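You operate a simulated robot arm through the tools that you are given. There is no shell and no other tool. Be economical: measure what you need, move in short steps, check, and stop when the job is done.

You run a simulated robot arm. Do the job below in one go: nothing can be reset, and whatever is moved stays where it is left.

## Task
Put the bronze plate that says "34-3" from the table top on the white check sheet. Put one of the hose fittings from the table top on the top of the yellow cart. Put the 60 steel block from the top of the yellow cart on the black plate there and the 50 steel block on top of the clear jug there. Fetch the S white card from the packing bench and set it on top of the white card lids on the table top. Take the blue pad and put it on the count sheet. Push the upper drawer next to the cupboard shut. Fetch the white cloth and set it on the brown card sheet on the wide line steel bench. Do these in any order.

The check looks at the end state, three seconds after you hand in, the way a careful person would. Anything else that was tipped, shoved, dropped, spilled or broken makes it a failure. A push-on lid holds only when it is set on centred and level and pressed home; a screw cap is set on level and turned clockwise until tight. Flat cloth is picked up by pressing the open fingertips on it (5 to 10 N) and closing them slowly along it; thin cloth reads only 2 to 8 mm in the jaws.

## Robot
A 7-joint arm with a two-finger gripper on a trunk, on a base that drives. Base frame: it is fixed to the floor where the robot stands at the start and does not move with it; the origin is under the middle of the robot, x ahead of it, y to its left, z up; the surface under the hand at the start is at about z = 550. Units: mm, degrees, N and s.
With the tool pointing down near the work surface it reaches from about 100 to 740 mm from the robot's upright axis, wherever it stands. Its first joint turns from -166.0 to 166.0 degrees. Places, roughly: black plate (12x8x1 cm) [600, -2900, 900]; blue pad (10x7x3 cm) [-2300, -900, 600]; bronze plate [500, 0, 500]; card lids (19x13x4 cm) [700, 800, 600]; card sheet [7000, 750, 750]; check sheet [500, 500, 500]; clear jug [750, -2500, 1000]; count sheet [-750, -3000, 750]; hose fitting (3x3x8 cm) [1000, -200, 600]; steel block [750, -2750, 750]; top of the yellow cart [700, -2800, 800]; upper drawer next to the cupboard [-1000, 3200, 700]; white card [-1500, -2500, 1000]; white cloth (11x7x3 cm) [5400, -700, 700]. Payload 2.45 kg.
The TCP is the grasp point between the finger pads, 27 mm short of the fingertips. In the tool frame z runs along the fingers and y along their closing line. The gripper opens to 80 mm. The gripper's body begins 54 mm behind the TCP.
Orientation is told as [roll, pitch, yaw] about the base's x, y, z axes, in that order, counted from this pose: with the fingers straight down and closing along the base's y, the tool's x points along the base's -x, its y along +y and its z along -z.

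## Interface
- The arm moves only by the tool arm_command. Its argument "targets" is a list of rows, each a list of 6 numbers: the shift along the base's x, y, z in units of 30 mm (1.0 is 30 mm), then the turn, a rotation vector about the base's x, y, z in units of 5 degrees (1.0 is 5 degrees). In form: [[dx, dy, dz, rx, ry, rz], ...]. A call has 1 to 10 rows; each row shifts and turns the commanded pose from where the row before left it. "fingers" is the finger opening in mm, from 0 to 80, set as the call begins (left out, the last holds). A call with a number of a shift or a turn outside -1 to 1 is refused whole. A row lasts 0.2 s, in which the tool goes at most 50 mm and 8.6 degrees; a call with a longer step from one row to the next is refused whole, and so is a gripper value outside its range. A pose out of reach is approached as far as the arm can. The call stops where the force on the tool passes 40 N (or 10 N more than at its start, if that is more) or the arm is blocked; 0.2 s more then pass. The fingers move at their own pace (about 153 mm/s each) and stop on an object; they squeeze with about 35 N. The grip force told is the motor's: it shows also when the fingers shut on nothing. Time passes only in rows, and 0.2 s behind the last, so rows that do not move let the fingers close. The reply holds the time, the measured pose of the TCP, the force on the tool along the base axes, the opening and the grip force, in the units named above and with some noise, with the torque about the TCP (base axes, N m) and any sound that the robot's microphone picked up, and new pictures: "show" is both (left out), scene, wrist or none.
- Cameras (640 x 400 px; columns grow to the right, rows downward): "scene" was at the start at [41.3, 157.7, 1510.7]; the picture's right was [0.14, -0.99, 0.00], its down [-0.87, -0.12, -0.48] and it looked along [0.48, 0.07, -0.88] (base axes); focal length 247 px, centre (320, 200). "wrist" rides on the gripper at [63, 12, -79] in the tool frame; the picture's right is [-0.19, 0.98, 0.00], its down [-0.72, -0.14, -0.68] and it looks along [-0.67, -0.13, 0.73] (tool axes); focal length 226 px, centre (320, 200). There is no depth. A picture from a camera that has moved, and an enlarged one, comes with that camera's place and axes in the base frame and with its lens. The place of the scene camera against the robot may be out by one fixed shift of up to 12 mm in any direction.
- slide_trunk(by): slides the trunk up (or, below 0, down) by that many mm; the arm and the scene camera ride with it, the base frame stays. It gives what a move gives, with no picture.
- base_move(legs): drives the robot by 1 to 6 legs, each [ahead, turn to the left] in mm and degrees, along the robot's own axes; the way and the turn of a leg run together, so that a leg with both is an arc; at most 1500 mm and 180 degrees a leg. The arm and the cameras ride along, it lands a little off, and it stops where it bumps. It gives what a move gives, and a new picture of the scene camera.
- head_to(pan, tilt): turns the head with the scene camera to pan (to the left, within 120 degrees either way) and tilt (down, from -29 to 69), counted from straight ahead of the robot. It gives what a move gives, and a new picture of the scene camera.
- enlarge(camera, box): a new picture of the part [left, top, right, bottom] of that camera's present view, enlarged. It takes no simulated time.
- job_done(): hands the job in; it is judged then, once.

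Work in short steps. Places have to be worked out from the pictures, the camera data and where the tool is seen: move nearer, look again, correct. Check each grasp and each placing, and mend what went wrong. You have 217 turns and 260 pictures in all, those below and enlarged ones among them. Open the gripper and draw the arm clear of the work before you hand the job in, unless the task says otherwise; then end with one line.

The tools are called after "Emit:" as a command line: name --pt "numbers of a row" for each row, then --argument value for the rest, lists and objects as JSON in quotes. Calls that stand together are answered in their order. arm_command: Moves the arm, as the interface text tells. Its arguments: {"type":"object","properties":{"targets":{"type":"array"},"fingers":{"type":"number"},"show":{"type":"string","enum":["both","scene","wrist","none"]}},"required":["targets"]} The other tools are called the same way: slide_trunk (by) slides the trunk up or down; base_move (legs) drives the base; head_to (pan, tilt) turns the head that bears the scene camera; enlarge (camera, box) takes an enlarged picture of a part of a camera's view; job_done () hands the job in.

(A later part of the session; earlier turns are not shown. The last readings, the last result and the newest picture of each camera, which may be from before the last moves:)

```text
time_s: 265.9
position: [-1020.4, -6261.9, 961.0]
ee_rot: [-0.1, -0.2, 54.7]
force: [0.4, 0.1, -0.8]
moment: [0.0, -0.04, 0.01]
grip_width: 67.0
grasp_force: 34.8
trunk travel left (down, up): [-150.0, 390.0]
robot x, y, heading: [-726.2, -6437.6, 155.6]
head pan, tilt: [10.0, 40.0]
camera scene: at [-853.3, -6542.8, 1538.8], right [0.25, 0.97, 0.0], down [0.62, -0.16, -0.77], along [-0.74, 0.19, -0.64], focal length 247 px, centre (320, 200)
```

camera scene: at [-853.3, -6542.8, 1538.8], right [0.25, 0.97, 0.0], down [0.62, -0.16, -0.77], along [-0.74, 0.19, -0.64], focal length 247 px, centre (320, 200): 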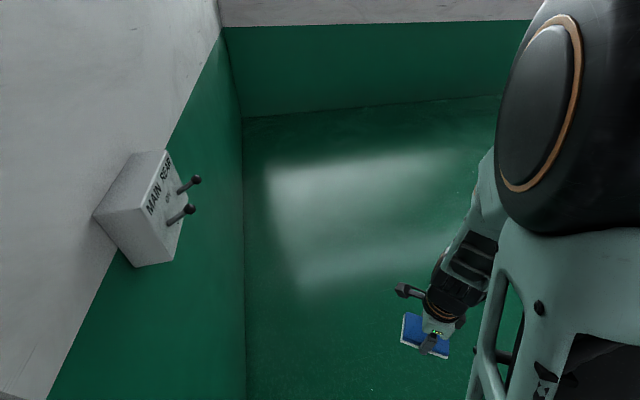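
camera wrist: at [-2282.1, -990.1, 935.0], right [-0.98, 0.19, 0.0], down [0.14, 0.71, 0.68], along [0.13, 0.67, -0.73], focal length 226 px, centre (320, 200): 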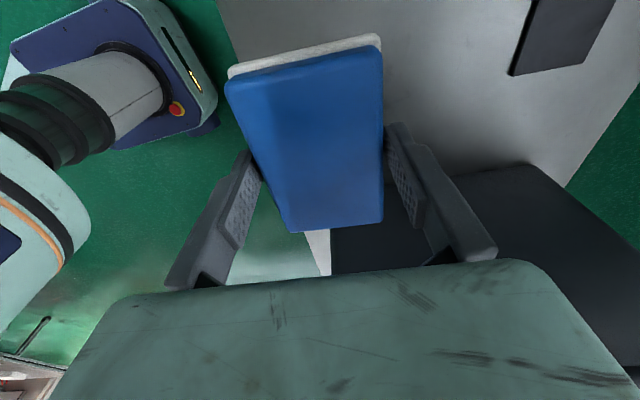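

The rear of the base is longer and met the wall. I drive forward away from the wall, then turn and approach the bench from behind.

Emit:
base_move --legs '[[350, 0], [0, -73], [1300, 0], [1200, 0], [0, 7]]'

Emit:
head_to --pan 10 --tilt 50

```text
time_s: 283.6
position: [-708.0, -3488.2, 962.0]
ee_rot: [-0.1, -0.3, -11.4]
force: [-0.4, -0.2, -0.5]
moment: [0.0, -0.01, -0.01]
grip_width: 67.2
grasp_force: 35.3
trunk travel left (down, up): [-150.0, 390.0]
robot x, y, heading: [-746.2, -3831.4, 89.8]
head pan, tilt: [10.0, 40.0]
camera scene: at [-907.8, -3755.9, 1538.7], right [0.99, 0.17, 0.0], down [0.11, -0.63, -0.77], along [-0.13, 0.75, -0.64], focal length 247 px, centre (320, 200)
```

scene: 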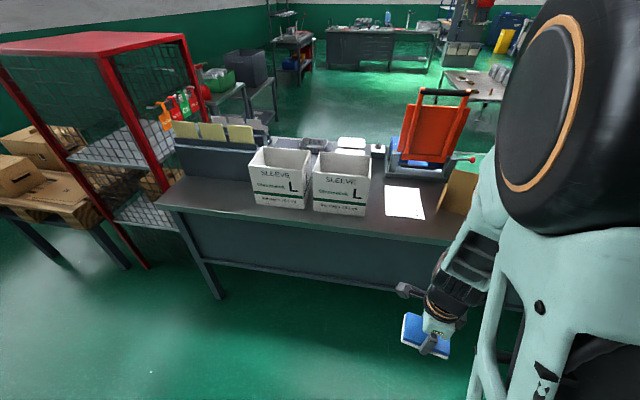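

```text
time_s: 284.4
position: [-707.4, -3488.3, 961.6]
ee_rot: [0.0, -0.2, -11.4]
force: [-0.4, 0.0, -1.1]
moment: [0.02, 0.0, -0.01]
grip_width: 67.2
grasp_force: 34.4
trunk travel left (down, up): [-150.0, 390.0]
robot x, y, heading: [-745.6, -3826.6, 89.6]
head pan, tilt: [10.0, 50.0]
camera scene: at [-906.2, -3763.6, 1524.6], right [0.99, 0.17, 0.0], down [0.13, -0.75, -0.64], along [-0.11, 0.63, -0.77], focal length 247 px, centre (320, 200)
```

scene: 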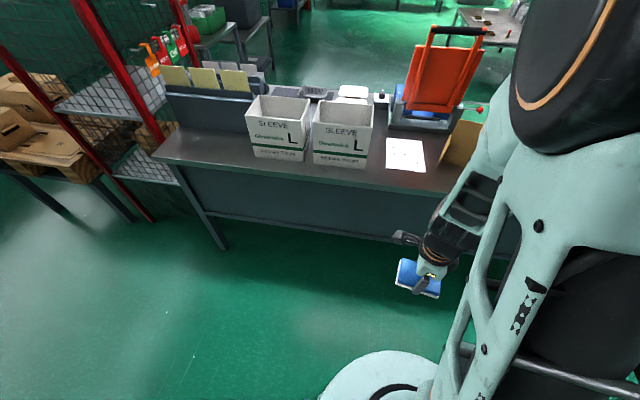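

The count sheet is in plain view from here at about (-693,-2935). I raise the hand and drive 370 mm nearer.

Emit:
arm_command --pt "0 0 1 0 0 0" --pt "0 0 1 0 0 0" --pt "0 0 1 0 0 1" --pt "0 0 0 0 0 1" --show "none"

Emit:
base_move --legs '[[370, 0]]'

Emit:
arm_command --pt "0 0 0 0 0 0" --show "wrist"

```text
time_s: 285.4
position: [-704.5, -3491.3, 1045.5]
ee_rot: [-1.5, -0.9, -1.8]
force: [0.3, -0.1, -0.4]
moment: [0.04, 0.0, -0.03]
grip_width: 67.0
grasp_force: 34.7
trunk travel left (down, up): [-150.0, 390.0]
robot x, y, heading: [-751.0, -3829.9, 89.7]
head pan, tilt: [10.0, 50.0]
```

```text
time_s: 287.7
position: [-707.1, -3124.0, 1047.8]
ee_rot: [-1.0, -0.7, -1.4]
force: [0.2, -0.5, 0.2]
moment: [0.01, 0.0, -0.01]
grip_width: 66.9
grasp_force: 35.0
trunk travel left (down, up): [-150.0, 390.0]
robot x, y, heading: [-746.6, -3466.9, 89.8]
head pan, tilt: [10.0, 50.0]
camera scene: at [-866.0, -3393.8, 1541.9], right [0.95, -0.3, 0.0], down [-0.19, -0.58, -0.79], along [0.24, 0.75, -0.61], focal length 247 px, centre (320, 200)
```

scene: 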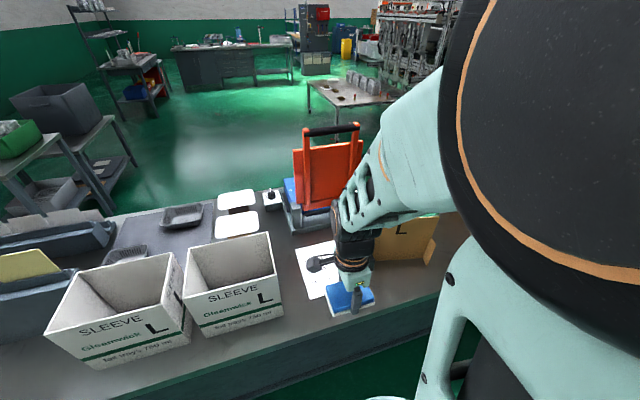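

```text
time_s: 288.1
position: [-705.0, -3126.0, 1045.7]
ee_rot: [-1.4, -0.7, -1.7]
force: [0.9, 0.0, 0.1]
moment: [0.0, 0.03, -0.03]
grip_width: 67.2
grasp_force: 34.8
trunk travel left (down, up): [-150.0, 390.0]
robot x, y, heading: [-748.4, -3466.5, 90.0]
head pan, tilt: [10.0, 50.0]
camera wrist: at [-770.3, -3110.2, 1122.3], right [0.22, 0.97, -0.02], down [0.7, -0.14, 0.7], along [0.67, -0.17, -0.72], focal length 226 px, centre (320, 200)
```

wrist: 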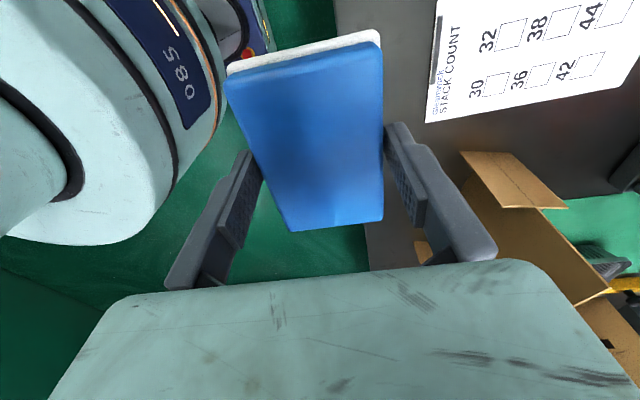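

The "STACK COUNT" sheet centre works out at (-707,-2935), bench z≈870. I move above it and level the hand.

Emit:
arm_command --pt "0 0.9 0 0.28 0.14 0.34" --pt "0 1 0 0 0 0" --pt "0 1 0 0 0 0" --pt "0 1 0 0 0 0" --pt "0 1 0 0 0 0" --pt "0 1 0 0 0 0" --pt "0 0 -1 0 0 0" --pt "0 0 -1 0 0 0" --pt "0 0 0 0 0 0"

```text
time_s: 290.1
position: [-707.2, -2945.5, 986.8]
ee_rot: [0.4, 0.2, 0.2]
force: [-0.1, 0.7, -0.8]
moment: [0.0, 0.03, -0.02]
grip_width: 67.0
grasp_force: 35.6
trunk travel left (down, up): [-150.0, 390.0]
robot x, y, heading: [-748.2, -3469.4, 90.2]
head pan, tilt: [10.0, 50.0]
camera scene: at [-905.6, -3400.3, 1524.6], right [0.99, 0.17, 0.0], down [0.13, -0.76, -0.64], along [-0.11, 0.63, -0.77], focal length 247 px, centre (320, 200)
camera wrist: at [-770.4, -2933.6, 1065.5], right [0.19, 0.98, 0.01], down [0.72, -0.14, 0.68], along [0.67, -0.12, -0.73], focal length 226 px, centre (320, 200)
```

scene: 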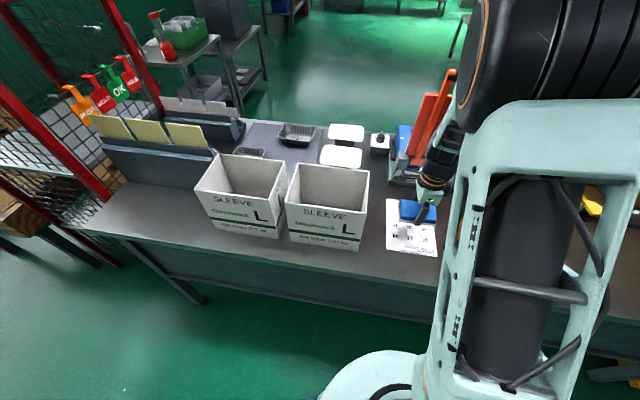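
wrist: 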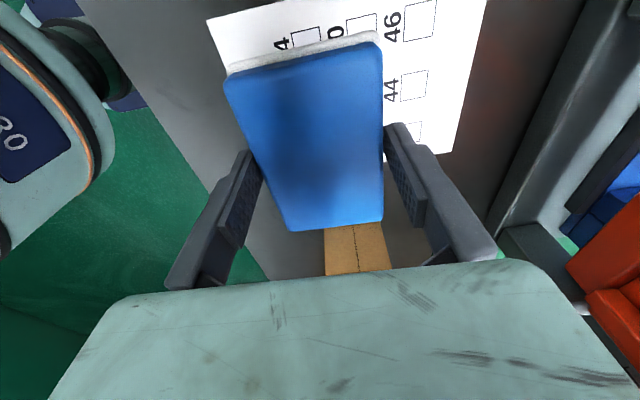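

Pad is over the middle of the sheet. Lower with care.

Emit:
arm_command --pt "0 0 -1 0 0 0" --pt "0 0 -0.8 0 0 0" --pt "0 0 -0.3 0 0 0" --pt "0 0 -0.2 0 0 0" --pt "0 0 -0.2 0 0 0" --pt "0 0 -0.2 0 0 0" --pt "0 0 0 0 0 0" --show "wrist"

```text
time_s: 291.7
position: [-708.0, -2947.2, 905.2]
ee_rot: [0.4, 0.1, 0.3]
force: [0.0, 0.6, -0.7]
moment: [0.03, 0.0, -0.01]
grip_width: 67.2
grasp_force: 35.2
trunk travel left (down, up): [-150.0, 390.0]
robot x, y, heading: [-744.7, -3467.4, 90.1]
head pan, tilt: [10.0, 50.0]
camera wrist: at [-771.7, -2936.3, 984.4], right [0.19, 0.98, 0.01], down [0.72, -0.14, 0.68], along [0.67, -0.12, -0.73], focal length 226 px, centre (320, 200)
```

wrist: 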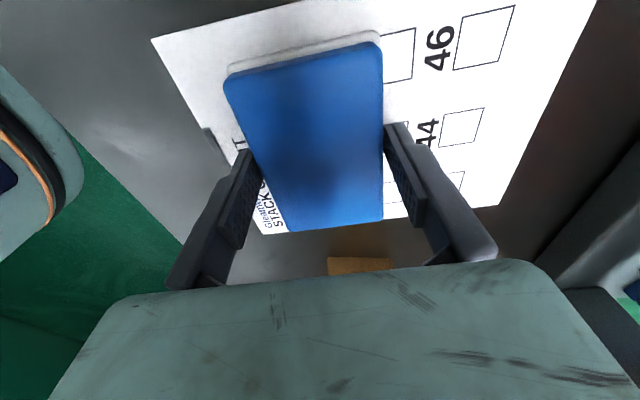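

Emit:
arm_command --pt "0 0 -0.2 0 0 0" --pt "0 0 -0.2 0 0 0" --pt "0 0 -0.2 0 0 0" --pt "0 0 -0.2 0 0 0" --pt "0 0 -0.2 0 0 0" --pt "0 0 -0.2 0 0 0" --pt "0 0 0 0 0 0" --show "wrist"

```text
time_s: 292.4
position: [-708.0, -2947.6, 895.9]
ee_rot: [0.8, 0.1, 0.2]
force: [-0.1, -7.2, 22.6]
moment: [-0.49, -0.39, -0.16]
grip_width: 66.7
grasp_force: 35.2
trunk travel left (down, up): [-150.0, 390.0]
robot x, y, heading: [-746.5, -3466.9, 90.0]
head pan, tilt: [10.0, 50.0]
stopped in row 3: the force on the tool passed its limit at 47 N (the readings are from after the stop); the commanded pose is now the measured one
camera wrist: at [-771.6, -2936.8, 974.7], right [0.19, 0.98, 0.01], down [0.72, -0.15, 0.68], along [0.67, -0.12, -0.74], focal length 226 px, centre (320, 200)
```

wrist: 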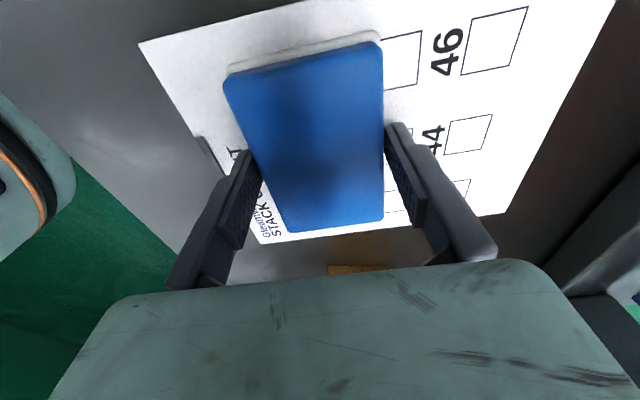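

The pad rests on the sheet. Release and lift straight up.

Emit:
arm_command --pt "0 0 0.03 0 0 0" --pt "0 0 0 0 0 0" --pt "0 0 0.3 0 0 0" --pt "0 0 1 0 0 0" --pt "0 0 1 0 0 0" --pt "0 0 1 0 0 0" --pt "0 0 1 0 0 0" --pt "0 -1 1 0 0 0" --pt "0 -1 0 0 0 0" --pt "0 -1 0 0 0 0" --fingers 80

```text
time_s: 294.6
position: [-707.4, -3036.5, 1055.1]
ee_rot: [0.6, 0.1, 0.2]
force: [0.2, -0.2, -0.2]
moment: [0.0, 0.0, -0.01]
grip_width: 79.8
grasp_force: 0.1
trunk travel left (down, up): [-150.0, 390.0]
robot x, y, heading: [-749.2, -3465.8, 90.0]
head pan, tilt: [10.0, 50.0]
camera scene: at [-905.5, -3400.7, 1524.6], right [0.99, 0.17, 0.0], down [0.13, -0.75, -0.64], along [-0.11, 0.63, -0.77], focal length 247 px, centre (320, 200)
camera wrist: at [-771.0, -3026.6, 1133.4], right [0.19, 0.98, 0.01], down [0.72, -0.15, 0.68], along [0.67, -0.12, -0.73], focal length 226 px, centre (320, 200)
```

scene: 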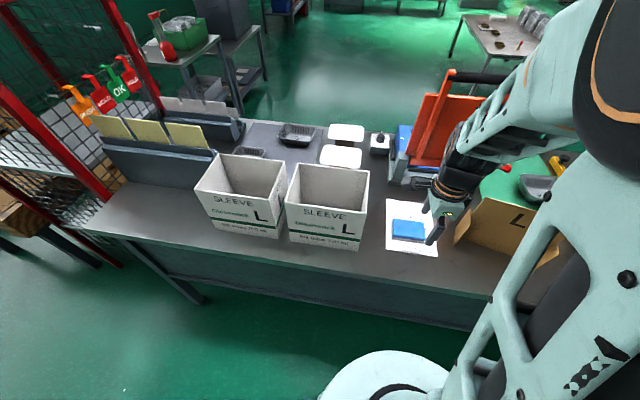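
wrist: 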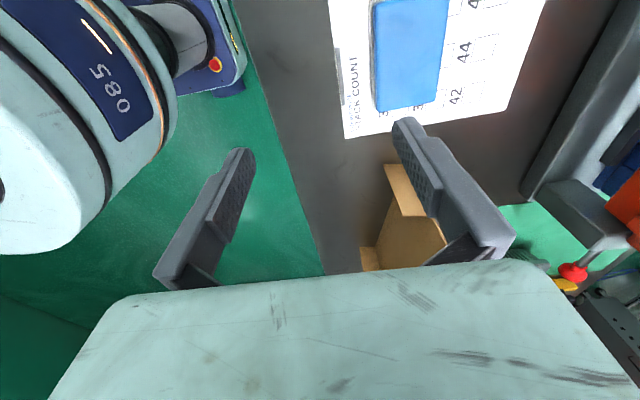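

The pad lies on the count sheet. While I'm behind the bench, I go look at the cart from behind, since the black plate seems nearer to that side.

Emit:
arm_command --pt "0 -1 0 0 0 0" --pt "0 -1 0 0 0 0" --pt "0 -1 0 0 0 0" --show "none"

Emit:
base_move --legs '[[-350, 0], [0, -90], [1450, 0], [0, 90]]'

Emit:
head_to --pan 0 --tilt 45

```text
time_s: 295.4
position: [-703.7, -3129.1, 1044.0]
ee_rot: [-1.4, -0.3, -0.3]
force: [-0.7, -0.3, -0.3]
moment: [-0.06, -0.02, -0.01]
grip_width: 79.9
grasp_force: 0.0
trunk travel left (down, up): [-150.0, 390.0]
robot x, y, heading: [-746.1, -3468.2, 89.8]
head pan, tilt: [10.0, 50.0]
```

```text
time_s: 312.2
position: [718.2, -3439.0, 1050.9]
ee_rot: [0.2, 0.1, 1.3]
force: [-0.7, -0.4, 0.2]
moment: [-0.01, -0.02, 0.01]
grip_width: 79.9
grasp_force: 0.0
trunk travel left (down, up): [-150.0, 390.0]
robot x, y, heading: [679.8, -3780.0, 91.0]
head pan, tilt: [10.0, 50.0]
camera scene: at [571.2, -3708.7, 1548.1], right [0.94, -0.35, 0.0], down [-0.2, -0.52, -0.83], along [0.29, 0.78, -0.56], focal length 247 px, centre (320, 200)
```

scene: 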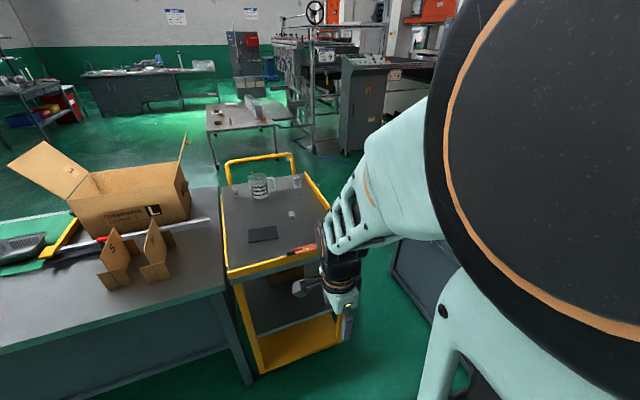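

```text
time_s: 312.9
position: [719.7, -3439.1, 1047.6]
ee_rot: [-0.4, -0.1, 1.2]
force: [-0.6, -1.0, 0.1]
moment: [0.01, 0.03, -0.01]
grip_width: 79.9
grasp_force: 0.0
trunk travel left (down, up): [-150.0, 390.0]
robot x, y, heading: [682.1, -3777.8, 91.0]
head pan, tilt: [0.0, 45.0]
camera scene: at [567.0, -3708.0, 1546.3], right [0.95, -0.31, 0.0], down [-0.18, -0.55, -0.82], along [0.25, 0.78, -0.57], focal length 247 px, centre (320, 200)
```

scene: 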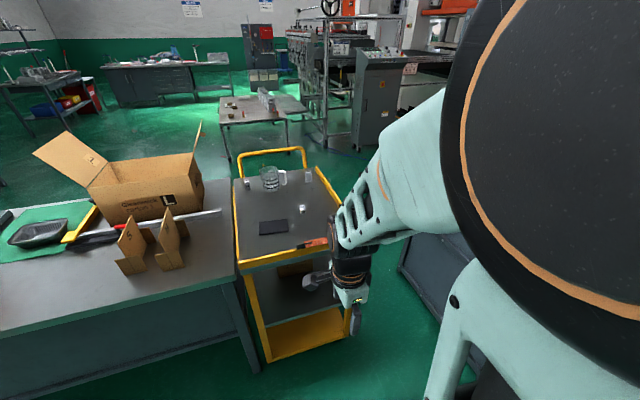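

Emit:
enlarge --camera "scene" --box '[225, 140, 355, 260]'

```text
3.33 times, centred on (290, 200) of scene
camera zoom: at [567.0, -3708.0, 1546.3], right [0.95, -0.31, 0.0], down [-0.18, -0.55, -0.82], along [0.25, 0.78, -0.57], focal length 825 px, centre (420, 200)
```

zoom: 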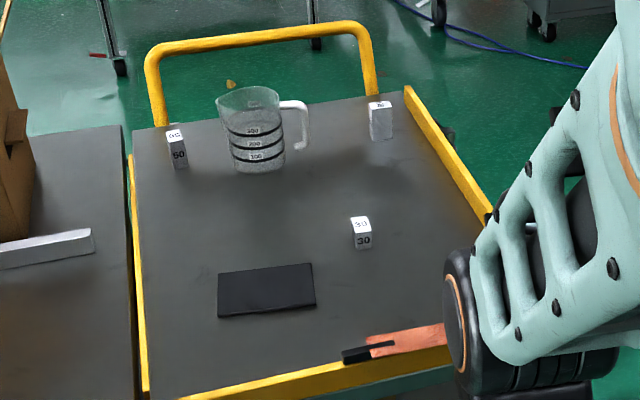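

Emit:
enlarge --camera "scene" --box '[250, 155, 330, 215]'

Emit:
enlarge --camera "scene" --box '[230, 160, 290, 205]'

```text
6.67 times, centred on (290, 185) of scene
camera zoom: at [567.0, -3708.0, 1546.3], right [0.95, -0.31, 0.0], down [-0.18, -0.55, -0.82], along [0.25, 0.78, -0.57], focal length 1649 px, centre (520, 300)
```

zoom: 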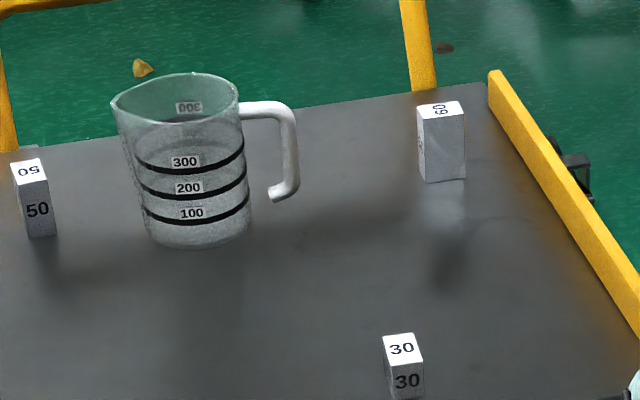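

```text
8.89 times, centred on (260, 182) of scene
camera zoom: at [567.0, -3708.0, 1546.3], right [0.95, -0.31, 0.0], down [-0.18, -0.55, -0.82], along [0.25, 0.78, -0.57], focal length 2199 px, centre (853, 356)
```

zoom: 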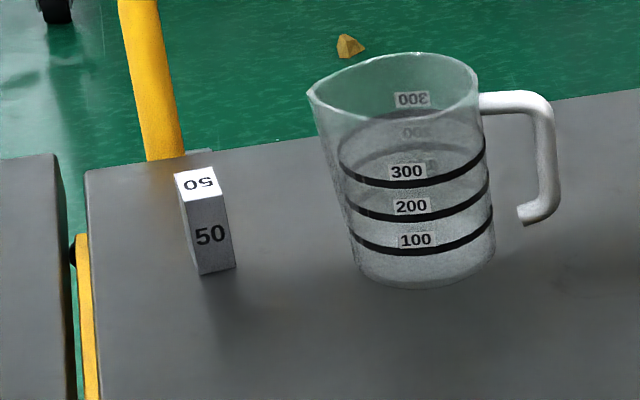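

Labels: 50 at left, 60 at right, 30 near. The jug and blocks are at the cart's front end, so I return to the front by the same way round, then fetch the fitting.

Emit:
base_move --legs '[[-1250, 0], [-1250, 0], [0, -97], [800, 0], [0, 12]]'

```text
time_s: 333.9
position: [1858.3, -6351.2, 1047.7]
ee_rot: [-0.4, -0.2, -84.3]
force: [0.8, 0.3, 0.9]
moment: [0.01, 0.01, 0.0]
grip_width: 79.8
grasp_force: 0.0
trunk travel left (down, up): [-150.0, 390.0]
robot x, y, heading: [1519.7, -6344.8, 5.6]
head pan, tilt: [0.0, 45.0]
camera scene: at [1567.0, -6217.9, 1545.0], right [-0.24, -0.97, 0.0], down [-0.57, 0.14, -0.81], along [0.79, -0.2, -0.59], focal length 247 px, centre (320, 200)
```

scene: 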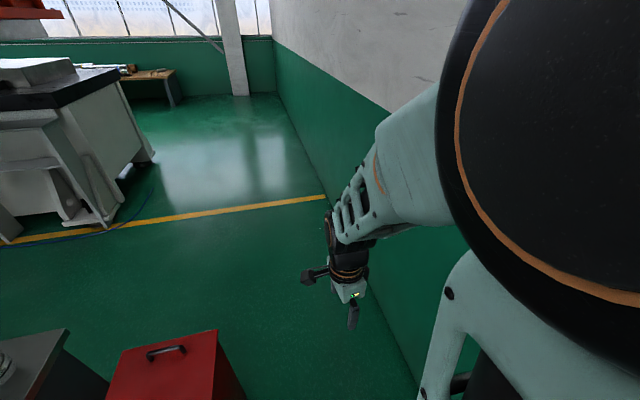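

Clear. Continue past the box, turn and go back up the corridor.

Emit:
base_move --legs '[[960, 0], [0, 84.4], [1450, 0], [1450, 0], [1400, 0]]'

```text
time_s: 362.9
position: [2497.7, -1571.7, 1046.3]
ee_rot: [-0.9, -0.4, 0.5]
force: [0.2, -0.6, 0.1]
moment: [0.0, 0.0, 0.03]
grip_width: 80.1
grasp_force: 0.0
trunk travel left (down, up): [-150.0, 390.0]
robot x, y, heading: [2458.0, -1912.2, 90.4]
head pan, tilt: [0.0, 45.0]
camera scene: at [2340.4, -1838.5, 1542.6], right [0.96, -0.29, 0.0], down [-0.18, -0.58, -0.79], along [0.23, 0.76, -0.61], focal length 247 px, centre (320, 200)
```

scene: 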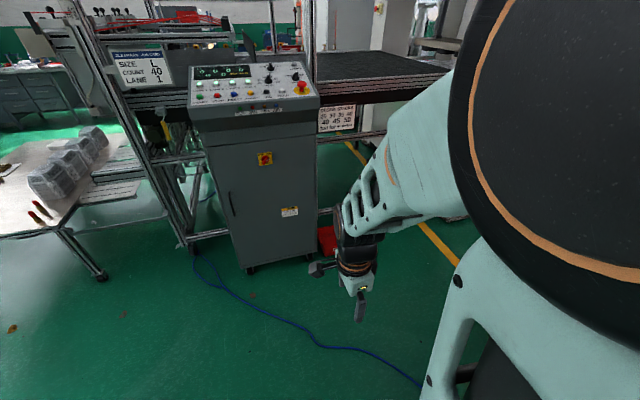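

Now to the table's right side for the fitting; arm lowered a bit first.

Emit:
arm_command --pt "0 0.5 -1 0 0 0" --pt "0 0.5 -1 0 0 0" --pt "0 0 -1 0 0 0" --pt "0 0 -1 0 0 0" --pt "0 0 -0.5 0 0 0" --show "none"

Emit:
base_move --legs '[[0, 90], [1400, 0], [380, 0], [0, -90], [1120, 0]]'

Emit:
head_to --pan 0 --tilt 55

```text
time_s: 364.1
position: [2498.1, -1541.6, 908.9]
ee_rot: [-0.9, -0.3, 0.6]
force: [0.1, 0.3, 0.2]
moment: [0.01, 0.02, 0.01]
grip_width: 79.9
grasp_force: 0.1
trunk travel left (down, up): [-150.0, 390.0]
robot x, y, heading: [2459.7, -1911.5, 90.4]
head pan, tilt: [0.0, 45.0]
```

```text
time_s: 380.8
position: [674.8, -1610.6, 909.8]
ee_rot: [-1.1, -0.2, 7.2]
force: [-0.7, 0.3, -0.5]
moment: [0.01, -0.03, -0.02]
grip_width: 80.0
grasp_force: 0.0
trunk travel left (down, up): [-150.0, 390.0]
robot x, y, heading: [683.5, -1981.7, 100.0]
head pan, tilt: [0.0, 45.0]
stopped in leg 4: the robot was blocked; the commanded pose is now the measured one
camera scene: at [524.4, -1935.0, 1531.4], right [0.98, 0.17, 0.0], down [0.12, -0.7, -0.71], along [-0.12, 0.7, -0.71], focal length 247 px, centre (320, 200)
```

scene: 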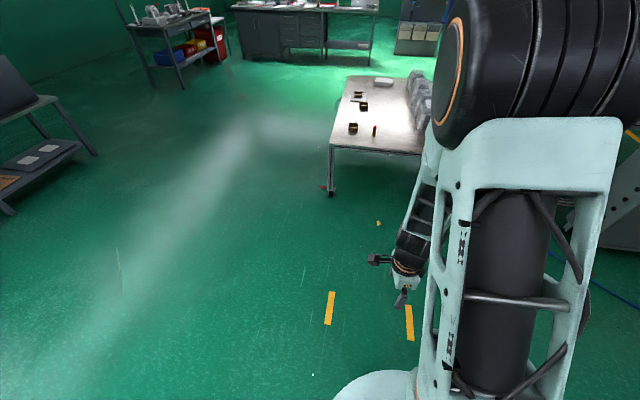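

```text
time_s: 381.5
position: [675.7, -1609.2, 910.0]
ee_rot: [-1.0, -0.3, 7.1]
force: [-0.1, 0.3, 0.8]
moment: [-0.01, 0.01, 0.03]
grip_width: 79.8
grasp_force: 0.1
trunk travel left (down, up): [-150.0, 390.0]
robot x, y, heading: [675.9, -1979.8, 99.8]
head pan, tilt: [0.0, 55.0]
camera scene: at [526.8, -1944.0, 1518.1], right [0.98, 0.17, 0.0], down [0.14, -0.81, -0.57], along [-0.1, 0.56, -0.82], focal length 247 px, centre (320, 200)
```

scene: 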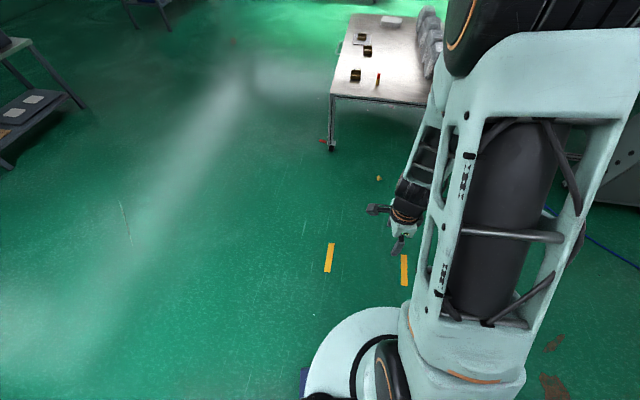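

The robot's long rear touched something behind (possibly the cart handle). I drive forward and look back at the cart.

Emit:
base_move --legs '[[250, 0], [0, -10]]'

Emit:
head_to --pan -120 --tilt 45

```text
time_s: 384.1
position: [695.7, -1371.6, 909.2]
ee_rot: [-0.9, -0.3, -2.7]
force: [0.0, -0.1, 0.1]
moment: [0.03, 0.05, 0.01]
grip_width: 79.9
grasp_force: 0.1
trunk travel left (down, up): [-150.0, 390.0]
robot x, y, heading: [633.8, -1734.1, 89.9]
head pan, tilt: [0.0, 55.0]
camera scene: at [490.7, -1675.4, 1518.1], right [1.0, 0.0, 0.0], down [0.0, -0.82, -0.57], along [0.0, 0.57, -0.82], focal length 247 px, centre (320, 200)
```

scene: 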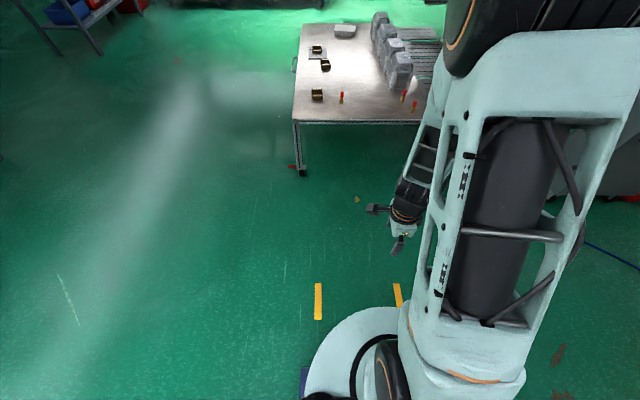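

```text
time_s: 386.1
position: [697.3, -1371.3, 908.7]
ee_rot: [-1.0, -0.3, -2.8]
force: [0.0, 0.2, 0.7]
moment: [-0.01, -0.02, 0.01]
grip_width: 80.1
grasp_force: 0.1
trunk travel left (down, up): [-150.0, 390.0]
robot x, y, heading: [634.5, -1738.2, 89.9]
head pan, tilt: [-120.0, 45.0]
camera scene: at [561.1, -1788.2, 1531.5], right [-0.5, -0.87, 0.0], down [-0.61, 0.35, -0.71], along [0.61, -0.35, -0.71], focal length 247 px, centre (320, 200)
```

scene: 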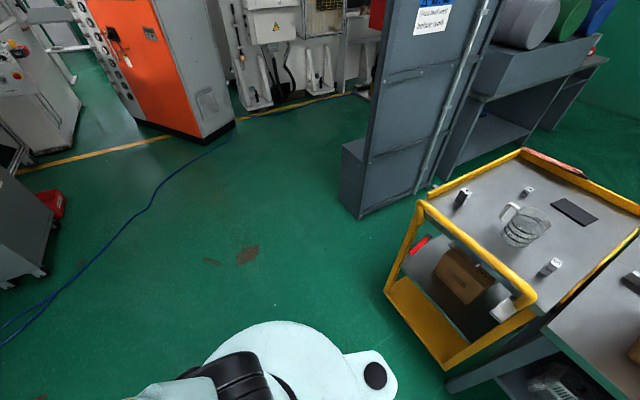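

Cart and its contents look undisturbed. On to the fitting: drive to the table's right side.

Emit:
base_move --legs '[[955, 0]]'

Emit:
head_to --pan 0 --tilt 60

Emit:
enlarge --camera "scene" --box '[280, 60, 480, 260]'

```text
time_s: 391.1
position: [686.6, -402.9, 910.1]
ee_rot: [-0.9, -0.3, -2.0]
force: [0.3, 0.0, 0.0]
moment: [-0.03, -0.01, 0.0]
grip_width: 79.8
grasp_force: 0.2
trunk travel left (down, up): [-150.0, 390.0]
robot x, y, heading: [631.2, -770.7, 90.8]
head pan, tilt: [-120.0, 45.0]
camera scene: at [556.1, -821.6, 1531.5], right [-0.49, -0.87, 0.0], down [-0.62, 0.35, -0.71], along [0.62, -0.35, -0.71], focal length 247 px, centre (320, 200)
```

scene: 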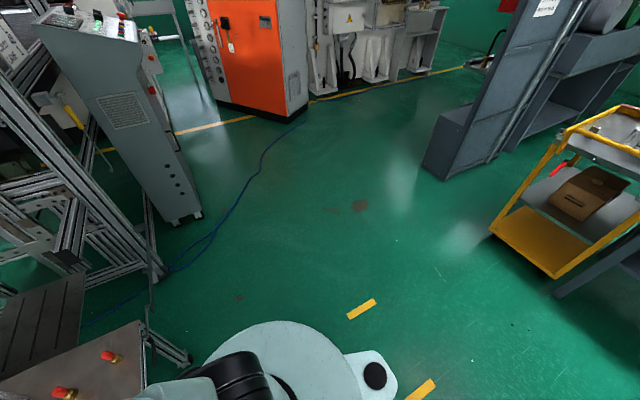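

```text
time_s: 393.1
position: [685.4, -404.4, 910.2]
ee_rot: [-0.9, -0.3, -1.9]
force: [0.4, 0.3, 0.1]
moment: [-0.04, 0.01, 0.0]
grip_width: 79.8
grasp_force: 0.1
trunk travel left (down, up): [-150.0, 390.0]
robot x, y, heading: [629.2, -768.0, 90.8]
head pan, tilt: [0.0, 60.0]
camera scene: at [484.4, -715.3, 1512.0], right [1.0, 0.01, 0.0], down [0.01, -0.87, -0.5], along [-0.01, 0.5, -0.87], focal length 247 px, centre (320, 200)
```

scene: 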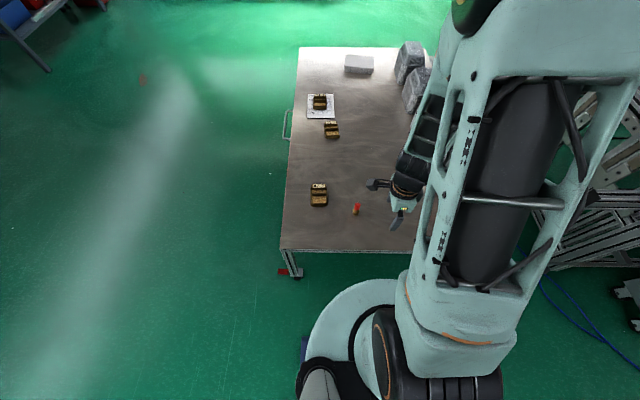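

```text
2.00 times, centred on (380, 160) of scene
camera zoom: at [484.4, -715.3, 1512.0], right [1.0, 0.01, 0.0], down [0.01, -0.87, -0.5], along [-0.01, 0.5, -0.87], focal length 495 px, centre (200, 280)
```

zoom: 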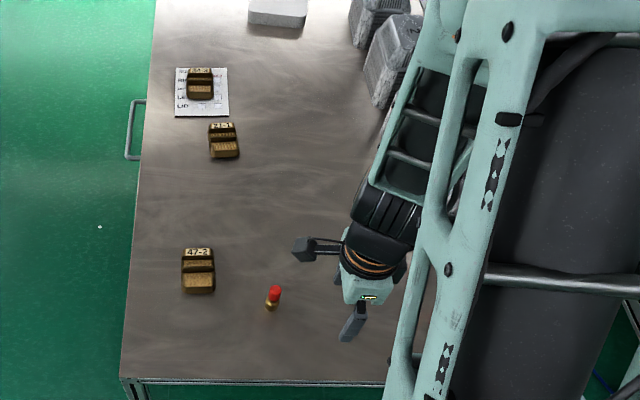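

Fitting at about (629,-230). Move above it and look with the wrist camera.

Emit:
arm_command --pt "-0.3 0.97 -0.5 0.18 0.06 0.39" --pt "-0.3 0.97 -0.8 0 0 0" --pt "-0.3 0.97 -0.8 0 0 0" --pt "-0.3 0.97 -0.8 0 0 0" --pt "-0.3 0.97 -0.8 0 0 0" --pt "-0.3 0.97 -0.8 0 0 0" --pt "0 0 0 0 0 0" --show "wrist"

```text
time_s: 394.7
position: [632.2, -228.3, 771.9]
ee_rot: [0.1, 0.0, -0.1]
force: [-0.2, 0.5, -0.6]
moment: [0.01, -0.02, -0.02]
grip_width: 79.9
grasp_force: 0.2
trunk travel left (down, up): [-150.0, 390.0]
robot x, y, heading: [632.2, -767.4, 90.6]
head pan, tilt: [0.0, 60.0]
camera wrist: at [568.7, -215.4, 850.3], right [0.19, 0.98, 0.0], down [0.72, -0.14, 0.68], along [0.67, -0.13, -0.73], focal length 226 px, centre (320, 200)
```

wrist: 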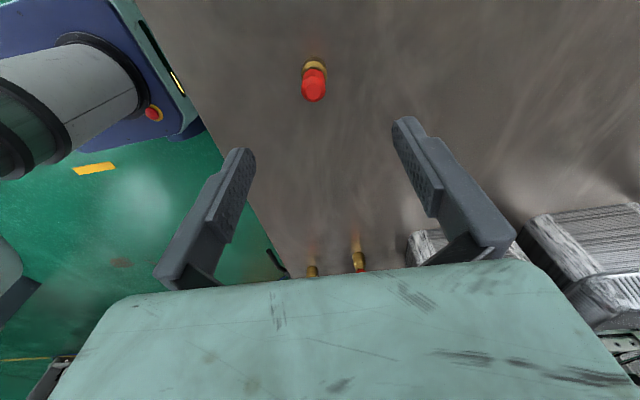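

Fitting at (631,-234). Descend around it and grip.

Emit:
arm_command --pt "0 -0.2 -1 0 0 0" --pt "0 0 -1 0 0 0" --pt "0 0 -1 0 0 0" --pt "0 0 -1 0 0 0" --pt "0 0 -1 0 0 0" --pt "0 0 -0.6 0 0 0" --pt "0 0 0 0 0 0" --show "wrist"

Emit:
arm_command --pt "0 0 0 0 0 0" --pt "0 0 0 0 0 0" --pt "0 0 0 0 0 0" --fingers 10 --show "wrist"

```text
time_s: 396.3
position: [631.9, -235.5, 604.8]
ee_rot: [-0.1, 0.1, -0.1]
force: [-0.4, 0.5, 0.1]
moment: [-0.01, 0.0, 0.01]
grip_width: 80.0
grasp_force: 0.1
trunk travel left (down, up): [-150.0, 390.0]
robot x, y, heading: [627.3, -771.0, 90.7]
head pan, tilt: [0.0, 60.0]
camera wrist: at [568.3, -223.3, 682.7], right [0.19, 0.98, 0.0], down [0.72, -0.14, 0.68], along [0.67, -0.13, -0.73], focal length 226 px, centre (320, 200)
```

wrist: 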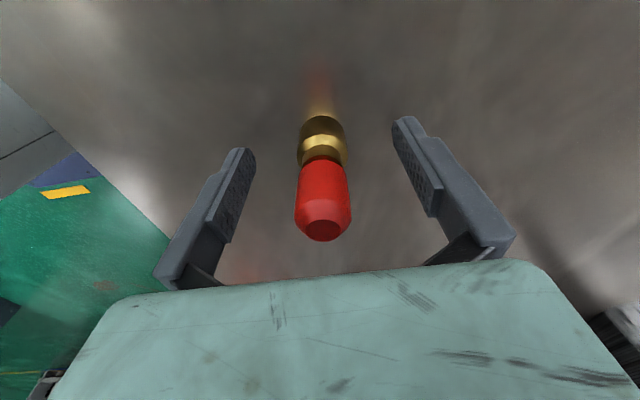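

```text
time_s: 397.1
position: [631.1, -235.7, 604.6]
ee_rot: [-0.1, 0.1, -0.1]
force: [-0.3, -0.9, -0.6]
moment: [0.0, -0.03, 0.03]
grip_width: 22.2
grasp_force: 34.8
trunk travel left (down, up): [-150.0, 390.0]
robot x, y, heading: [627.8, -771.2, 90.7]
head pan, tilt: [0.0, 60.0]
camera wrist: at [568.3, -223.3, 682.9], right [0.19, 0.98, 0.0], down [0.72, -0.14, 0.68], along [0.67, -0.13, -0.73], focal length 226 px, centre (320, 200)
```

wrist: 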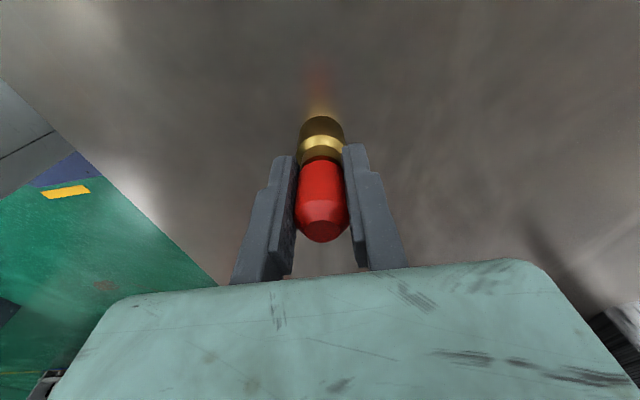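

Gripped (22 mm). Lift, retract, reverse from the table, turn round and go to the cart's front.

Emit:
arm_command --pt "0 0 0.5 0 0 0" --pt "0 0 1 0 0 0" --pt "0 0 1 0 0 0" --pt "0 0 1 0 0 0" --pt "0 0 1 0 0 0" --pt "0 0 1 0 0 0" --pt "0 -1 1 0 0 0" --pt "0 -1 1 0 0 0" --pt "0 -1 1 0 0 0" --pt "0 -1 1 0 0 0" --show "wrist"

Emit:
base_move --legs '[[-400, 0], [0, 180], [800, 0]]'

Emit:
head_to --pan 10 --tilt 50

```text
time_s: 399.3
position: [632.0, -355.6, 891.2]
ee_rot: [0.0, 0.0, 0.0]
force: [-0.5, -0.7, -0.5]
moment: [0.02, -0.01, 0.0]
grip_width: 22.5
grasp_force: 34.6
trunk travel left (down, up): [-150.0, 390.0]
robot x, y, heading: [630.1, -768.9, 90.8]
head pan, tilt: [0.0, 60.0]
camera wrist: at [568.4, -343.0, 969.1], right [0.19, 0.98, 0.0], down [0.72, -0.14, 0.68], along [0.67, -0.13, -0.73], focal length 226 px, centre (320, 200)
```

wrist: 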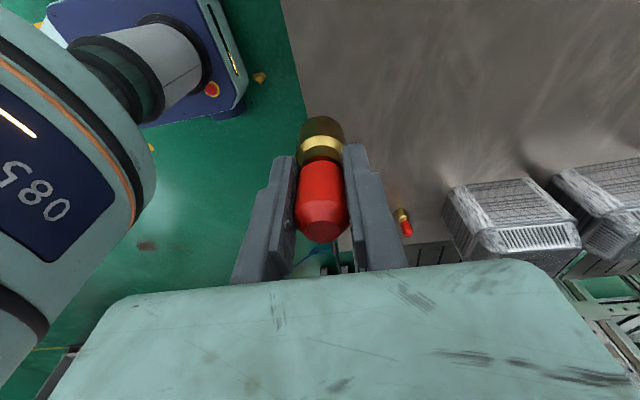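

```text
time_s: 412.9
position: [729.6, -2306.9, 890.5]
ee_rot: [-0.6, 0.3, -175.7]
force: [-0.4, 1.6, -0.3]
moment: [-0.03, 0.01, -0.02]
grip_width: 22.4
grasp_force: 34.9
trunk travel left (down, up): [-150.0, 390.0]
robot x, y, heading: [700.7, -1897.8, -84.8]
head pan, tilt: [0.0, 60.0]
stopped in leg 3: the force on the tool passed its limit at 71 N (the readings are from after the stop); the commanded pose is now the measured one
camera scene: at [840.5, -1923.6, 1511.9], right [-1.0, -0.09, 0.0], down [-0.08, 0.86, -0.5], along [0.05, -0.5, -0.87], focal length 247 px, centre (320, 200)
```

scene: 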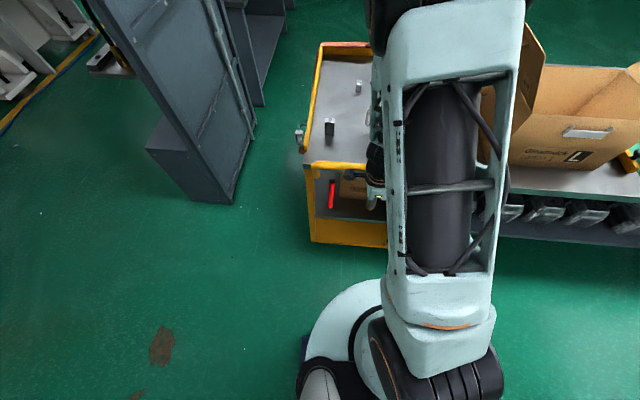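

```text
time_s: 413.6
position: [729.3, -2306.5, 890.6]
ee_rot: [-0.6, 0.2, -175.6]
force: [0.0, 1.7, -1.6]
moment: [-0.05, -0.01, -0.03]
grip_width: 22.2
grasp_force: 34.8
trunk travel left (down, up): [-150.0, 390.0]
robot x, y, heading: [699.8, -1899.6, -84.7]
head pan, tilt: [10.0, 50.0]
camera scene: at [854.6, -1931.4, 1524.5], right [-0.96, -0.26, 0.0], down [-0.2, 0.74, -0.64], along [0.17, -0.62, -0.77], focal length 247 px, centre (320, 200)
```

scene: 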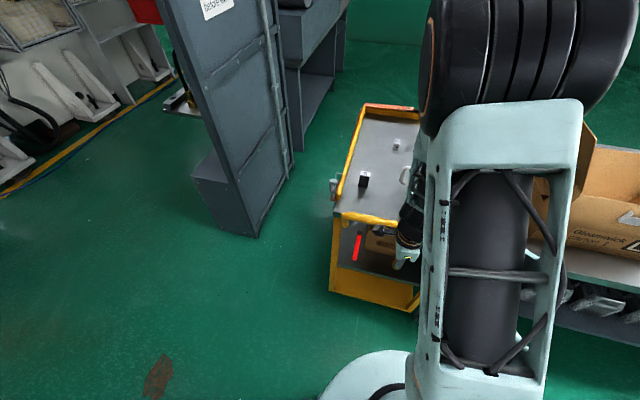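

The hand bumped the cart's handle, which is higher than I assumed. I back off 250 mm and inspect.

Emit:
base_move --legs '[[-250, 0]]'

Emit:
arm_command --pt "1 0 1 0 0 0" --pt "1 0 1 0 0 0" --pt "1 0 1 0 0 0" --pt "1 0 1 0 0 0" --pt "0 0 1 0 0 0"

```text
time_s: 415.4
position: [706.9, -2060.7, 889.5]
ee_rot: [-0.5, 0.2, -175.6]
force: [0.4, -0.5, -0.2]
moment: [0.02, -0.04, -0.01]
grip_width: 22.3
grasp_force: 35.1
trunk travel left (down, up): [-150.0, 390.0]
robot x, y, heading: [676.8, -1650.5, -84.4]
head pan, tilt: [10.0, 50.0]
camera scene: at [831.7, -1684.0, 1524.6], right [-0.96, -0.27, 0.0], down [-0.2, 0.74, -0.64], along [0.17, -0.62, -0.77], focal length 247 px, centre (320, 200)
```

scene: 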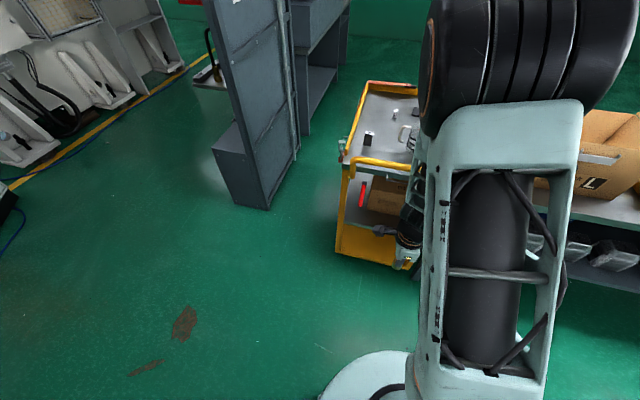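

```text
time_s: 416.6
position: [826.2, -2059.6, 1039.8]
ee_rot: [-0.6, 0.1, -175.6]
force: [0.1, -0.4, -0.9]
moment: [0.0, 0.0, 0.02]
grip_width: 22.6
grasp_force: 35.5
trunk travel left (down, up): [-150.0, 390.0]
robot x, y, heading: [676.9, -1652.2, -84.5]
head pan, tilt: [10.0, 50.0]
camera scene: at [831.9, -1684.0, 1524.6], right [-0.96, -0.27, 0.0], down [-0.2, 0.74, -0.64], along [0.17, -0.62, -0.77], focal length 247 px, centre (320, 200)
camera wrist: at [889.0, -2067.9, 1118.2], right [-0.12, -0.99, -0.01], down [-0.73, 0.08, 0.68], along [-0.68, 0.09, -0.73], focal length 226 px, centre (320, 200)
```

scene: 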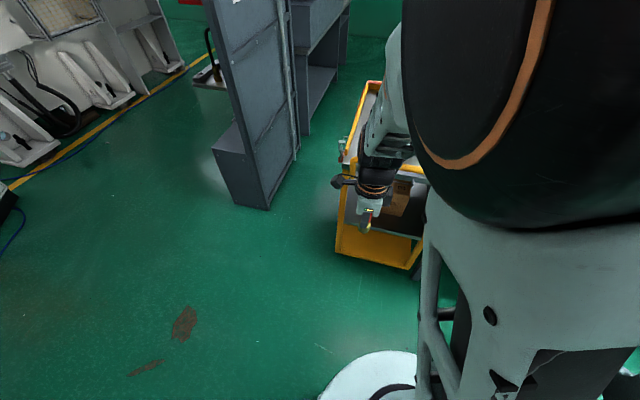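
wrist: 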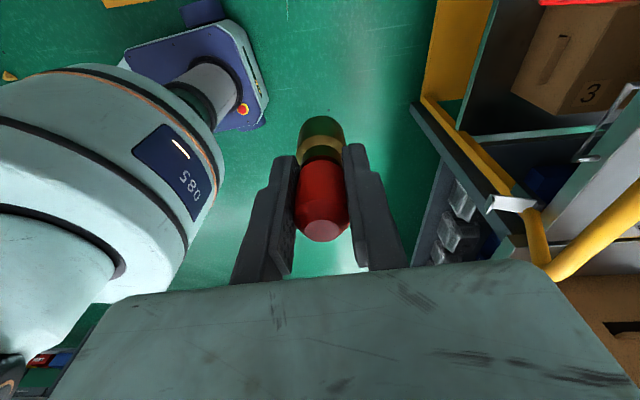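

Nothing moved and the fitting is still held. I raise the trunk by 200 mm to work over the handle, then drive closer to the cart.

Emit:
slide_trunk --by 200

Emit:
arm_command --pt "0 0 -0.6 0.12 0 -0.5" --pt "0 0 -0.6 0 0 -0.5" --pt "0 0 -0.5 0 0 0" --show "none"

Emit:
base_move --legs '[[0, -5.5], [480, 0]]'

Emit:
head_to --pan 5 --tilt 55

```text
time_s: 418.8
position: [825.0, -2059.4, 1239.6]
ee_rot: [-0.6, 0.2, -175.6]
force: [0.3, 0.2, -1.3]
moment: [0.01, 0.03, 0.03]
grip_width: 22.2
grasp_force: 35.2
trunk travel left (down, up): [-350.0, 190.0]
robot x, y, heading: [677.9, -1651.5, -84.4]
head pan, tilt: [10.0, 50.0]
```

```text
time_s: 419.6
position: [825.6, -2060.1, 1188.3]
ee_rot: [-1.2, 0.2, 179.5]
force: [0.4, 0.5, -0.6]
moment: [-0.01, 0.02, 0.0]
grip_width: 22.3
grasp_force: 34.6
trunk travel left (down, up): [-350.0, 190.0]
robot x, y, heading: [677.3, -1651.2, -84.8]
head pan, tilt: [10.0, 50.0]
```

```text
time_s: 422.9
position: [790.1, -2552.7, 1189.3]
ee_rot: [-1.2, 0.2, 174.2]
force: [-0.6, 0.3, -1.3]
moment: [0.01, 0.03, -0.04]
grip_width: 22.3
grasp_force: 35.3
trunk travel left (down, up): [-350.0, 190.0]
robot x, y, heading: [680.9, -2129.8, -89.8]
head pan, tilt: [10.0, 50.0]
camera scene: at [828.0, -2179.6, 1724.5], right [-0.98, -0.18, 0.0], down [-0.14, 0.75, -0.64], along [0.11, -0.63, -0.77], focal length 247 px, centre (320, 200)
```

scene: 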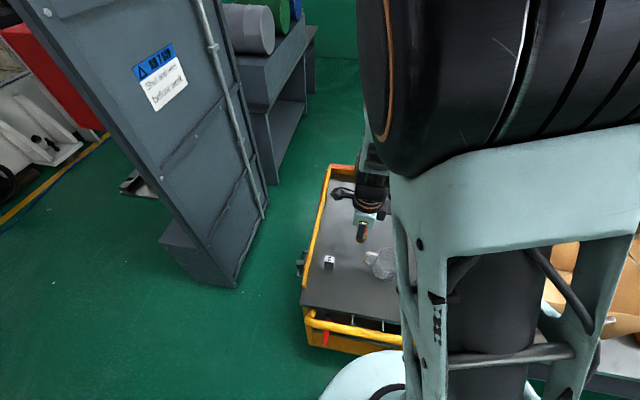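

```text
time_s: 423.6
position: [790.1, -2551.9, 1190.2]
ee_rot: [-1.2, 0.2, 174.3]
force: [0.0, -0.3, -0.6]
moment: [-0.01, -0.01, -0.01]
grip_width: 22.4
grasp_force: 34.5
trunk travel left (down, up): [-350.0, 190.0]
robot x, y, heading: [679.8, -2128.7, -89.6]
head pan, tilt: [5.0, 55.0]
camera scene: at [821.0, -2174.7, 1718.1], right [-1.0, -0.09, 0.0], down [-0.07, 0.82, -0.57], along [0.05, -0.57, -0.82], focal length 247 px, centre (320, 200)
```

scene: 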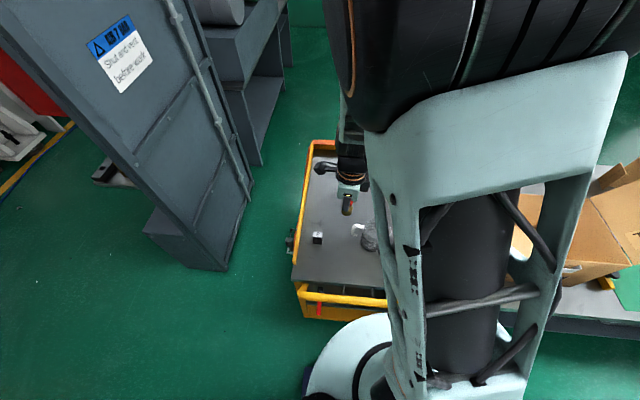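

I move the fitting toward a free spot near (885,-2735), still high, and look.

Emit:
arm_command --pt "0.4 -0.75 -0.5 0.2 0 0.5" --pt "0.4 -0.75 -0.5 0 0 0.5" --pt "0.4 -0.75 -0.5 0 0 0" --pt "0.4 -0.75 -0.5 0 0 0" --pt "0.4 -0.75 -0.5 0 0 0" --pt "0.4 -0.75 -0.5 0 0 0" --pt "0.4 -0.75 -0.5 0 0 0" --pt "0.4 -0.75 -0.5 0 0 0" --pt "0 0 0 0 0 0"

```text
time_s: 425.6
position: [886.1, -2733.3, 1069.6]
ee_rot: [-2.2, 0.1, 179.2]
force: [1.0, -0.3, -0.6]
moment: [-0.01, -0.03, -0.02]
grip_width: 22.4
grasp_force: 34.8
trunk travel left (down, up): [-350.0, 190.0]
robot x, y, heading: [678.9, -2132.1, -89.9]
head pan, tilt: [5.0, 55.0]
camera scene: at [820.8, -2174.5, 1718.1], right [-1.0, -0.09, 0.0], down [-0.07, 0.82, -0.57], along [0.05, -0.57, -0.82], focal length 247 px, centre (320, 200)
camera wrist: at [948.5, -2750.3, 1147.5], right [-0.21, -0.98, -0.04], down [-0.72, 0.12, 0.68], along [-0.66, 0.17, -0.73], focal length 226 px, centre (320, 200)
```

scene: 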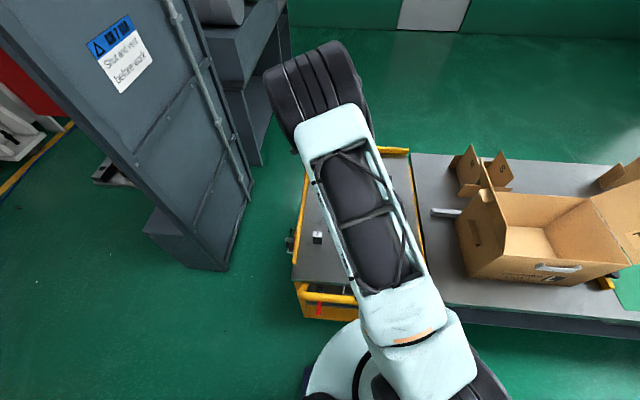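
wrist: 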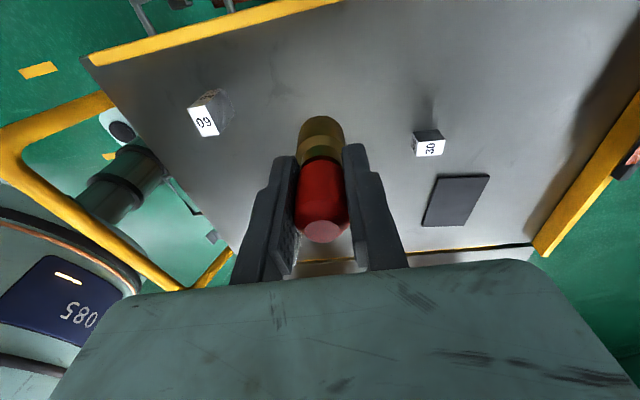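

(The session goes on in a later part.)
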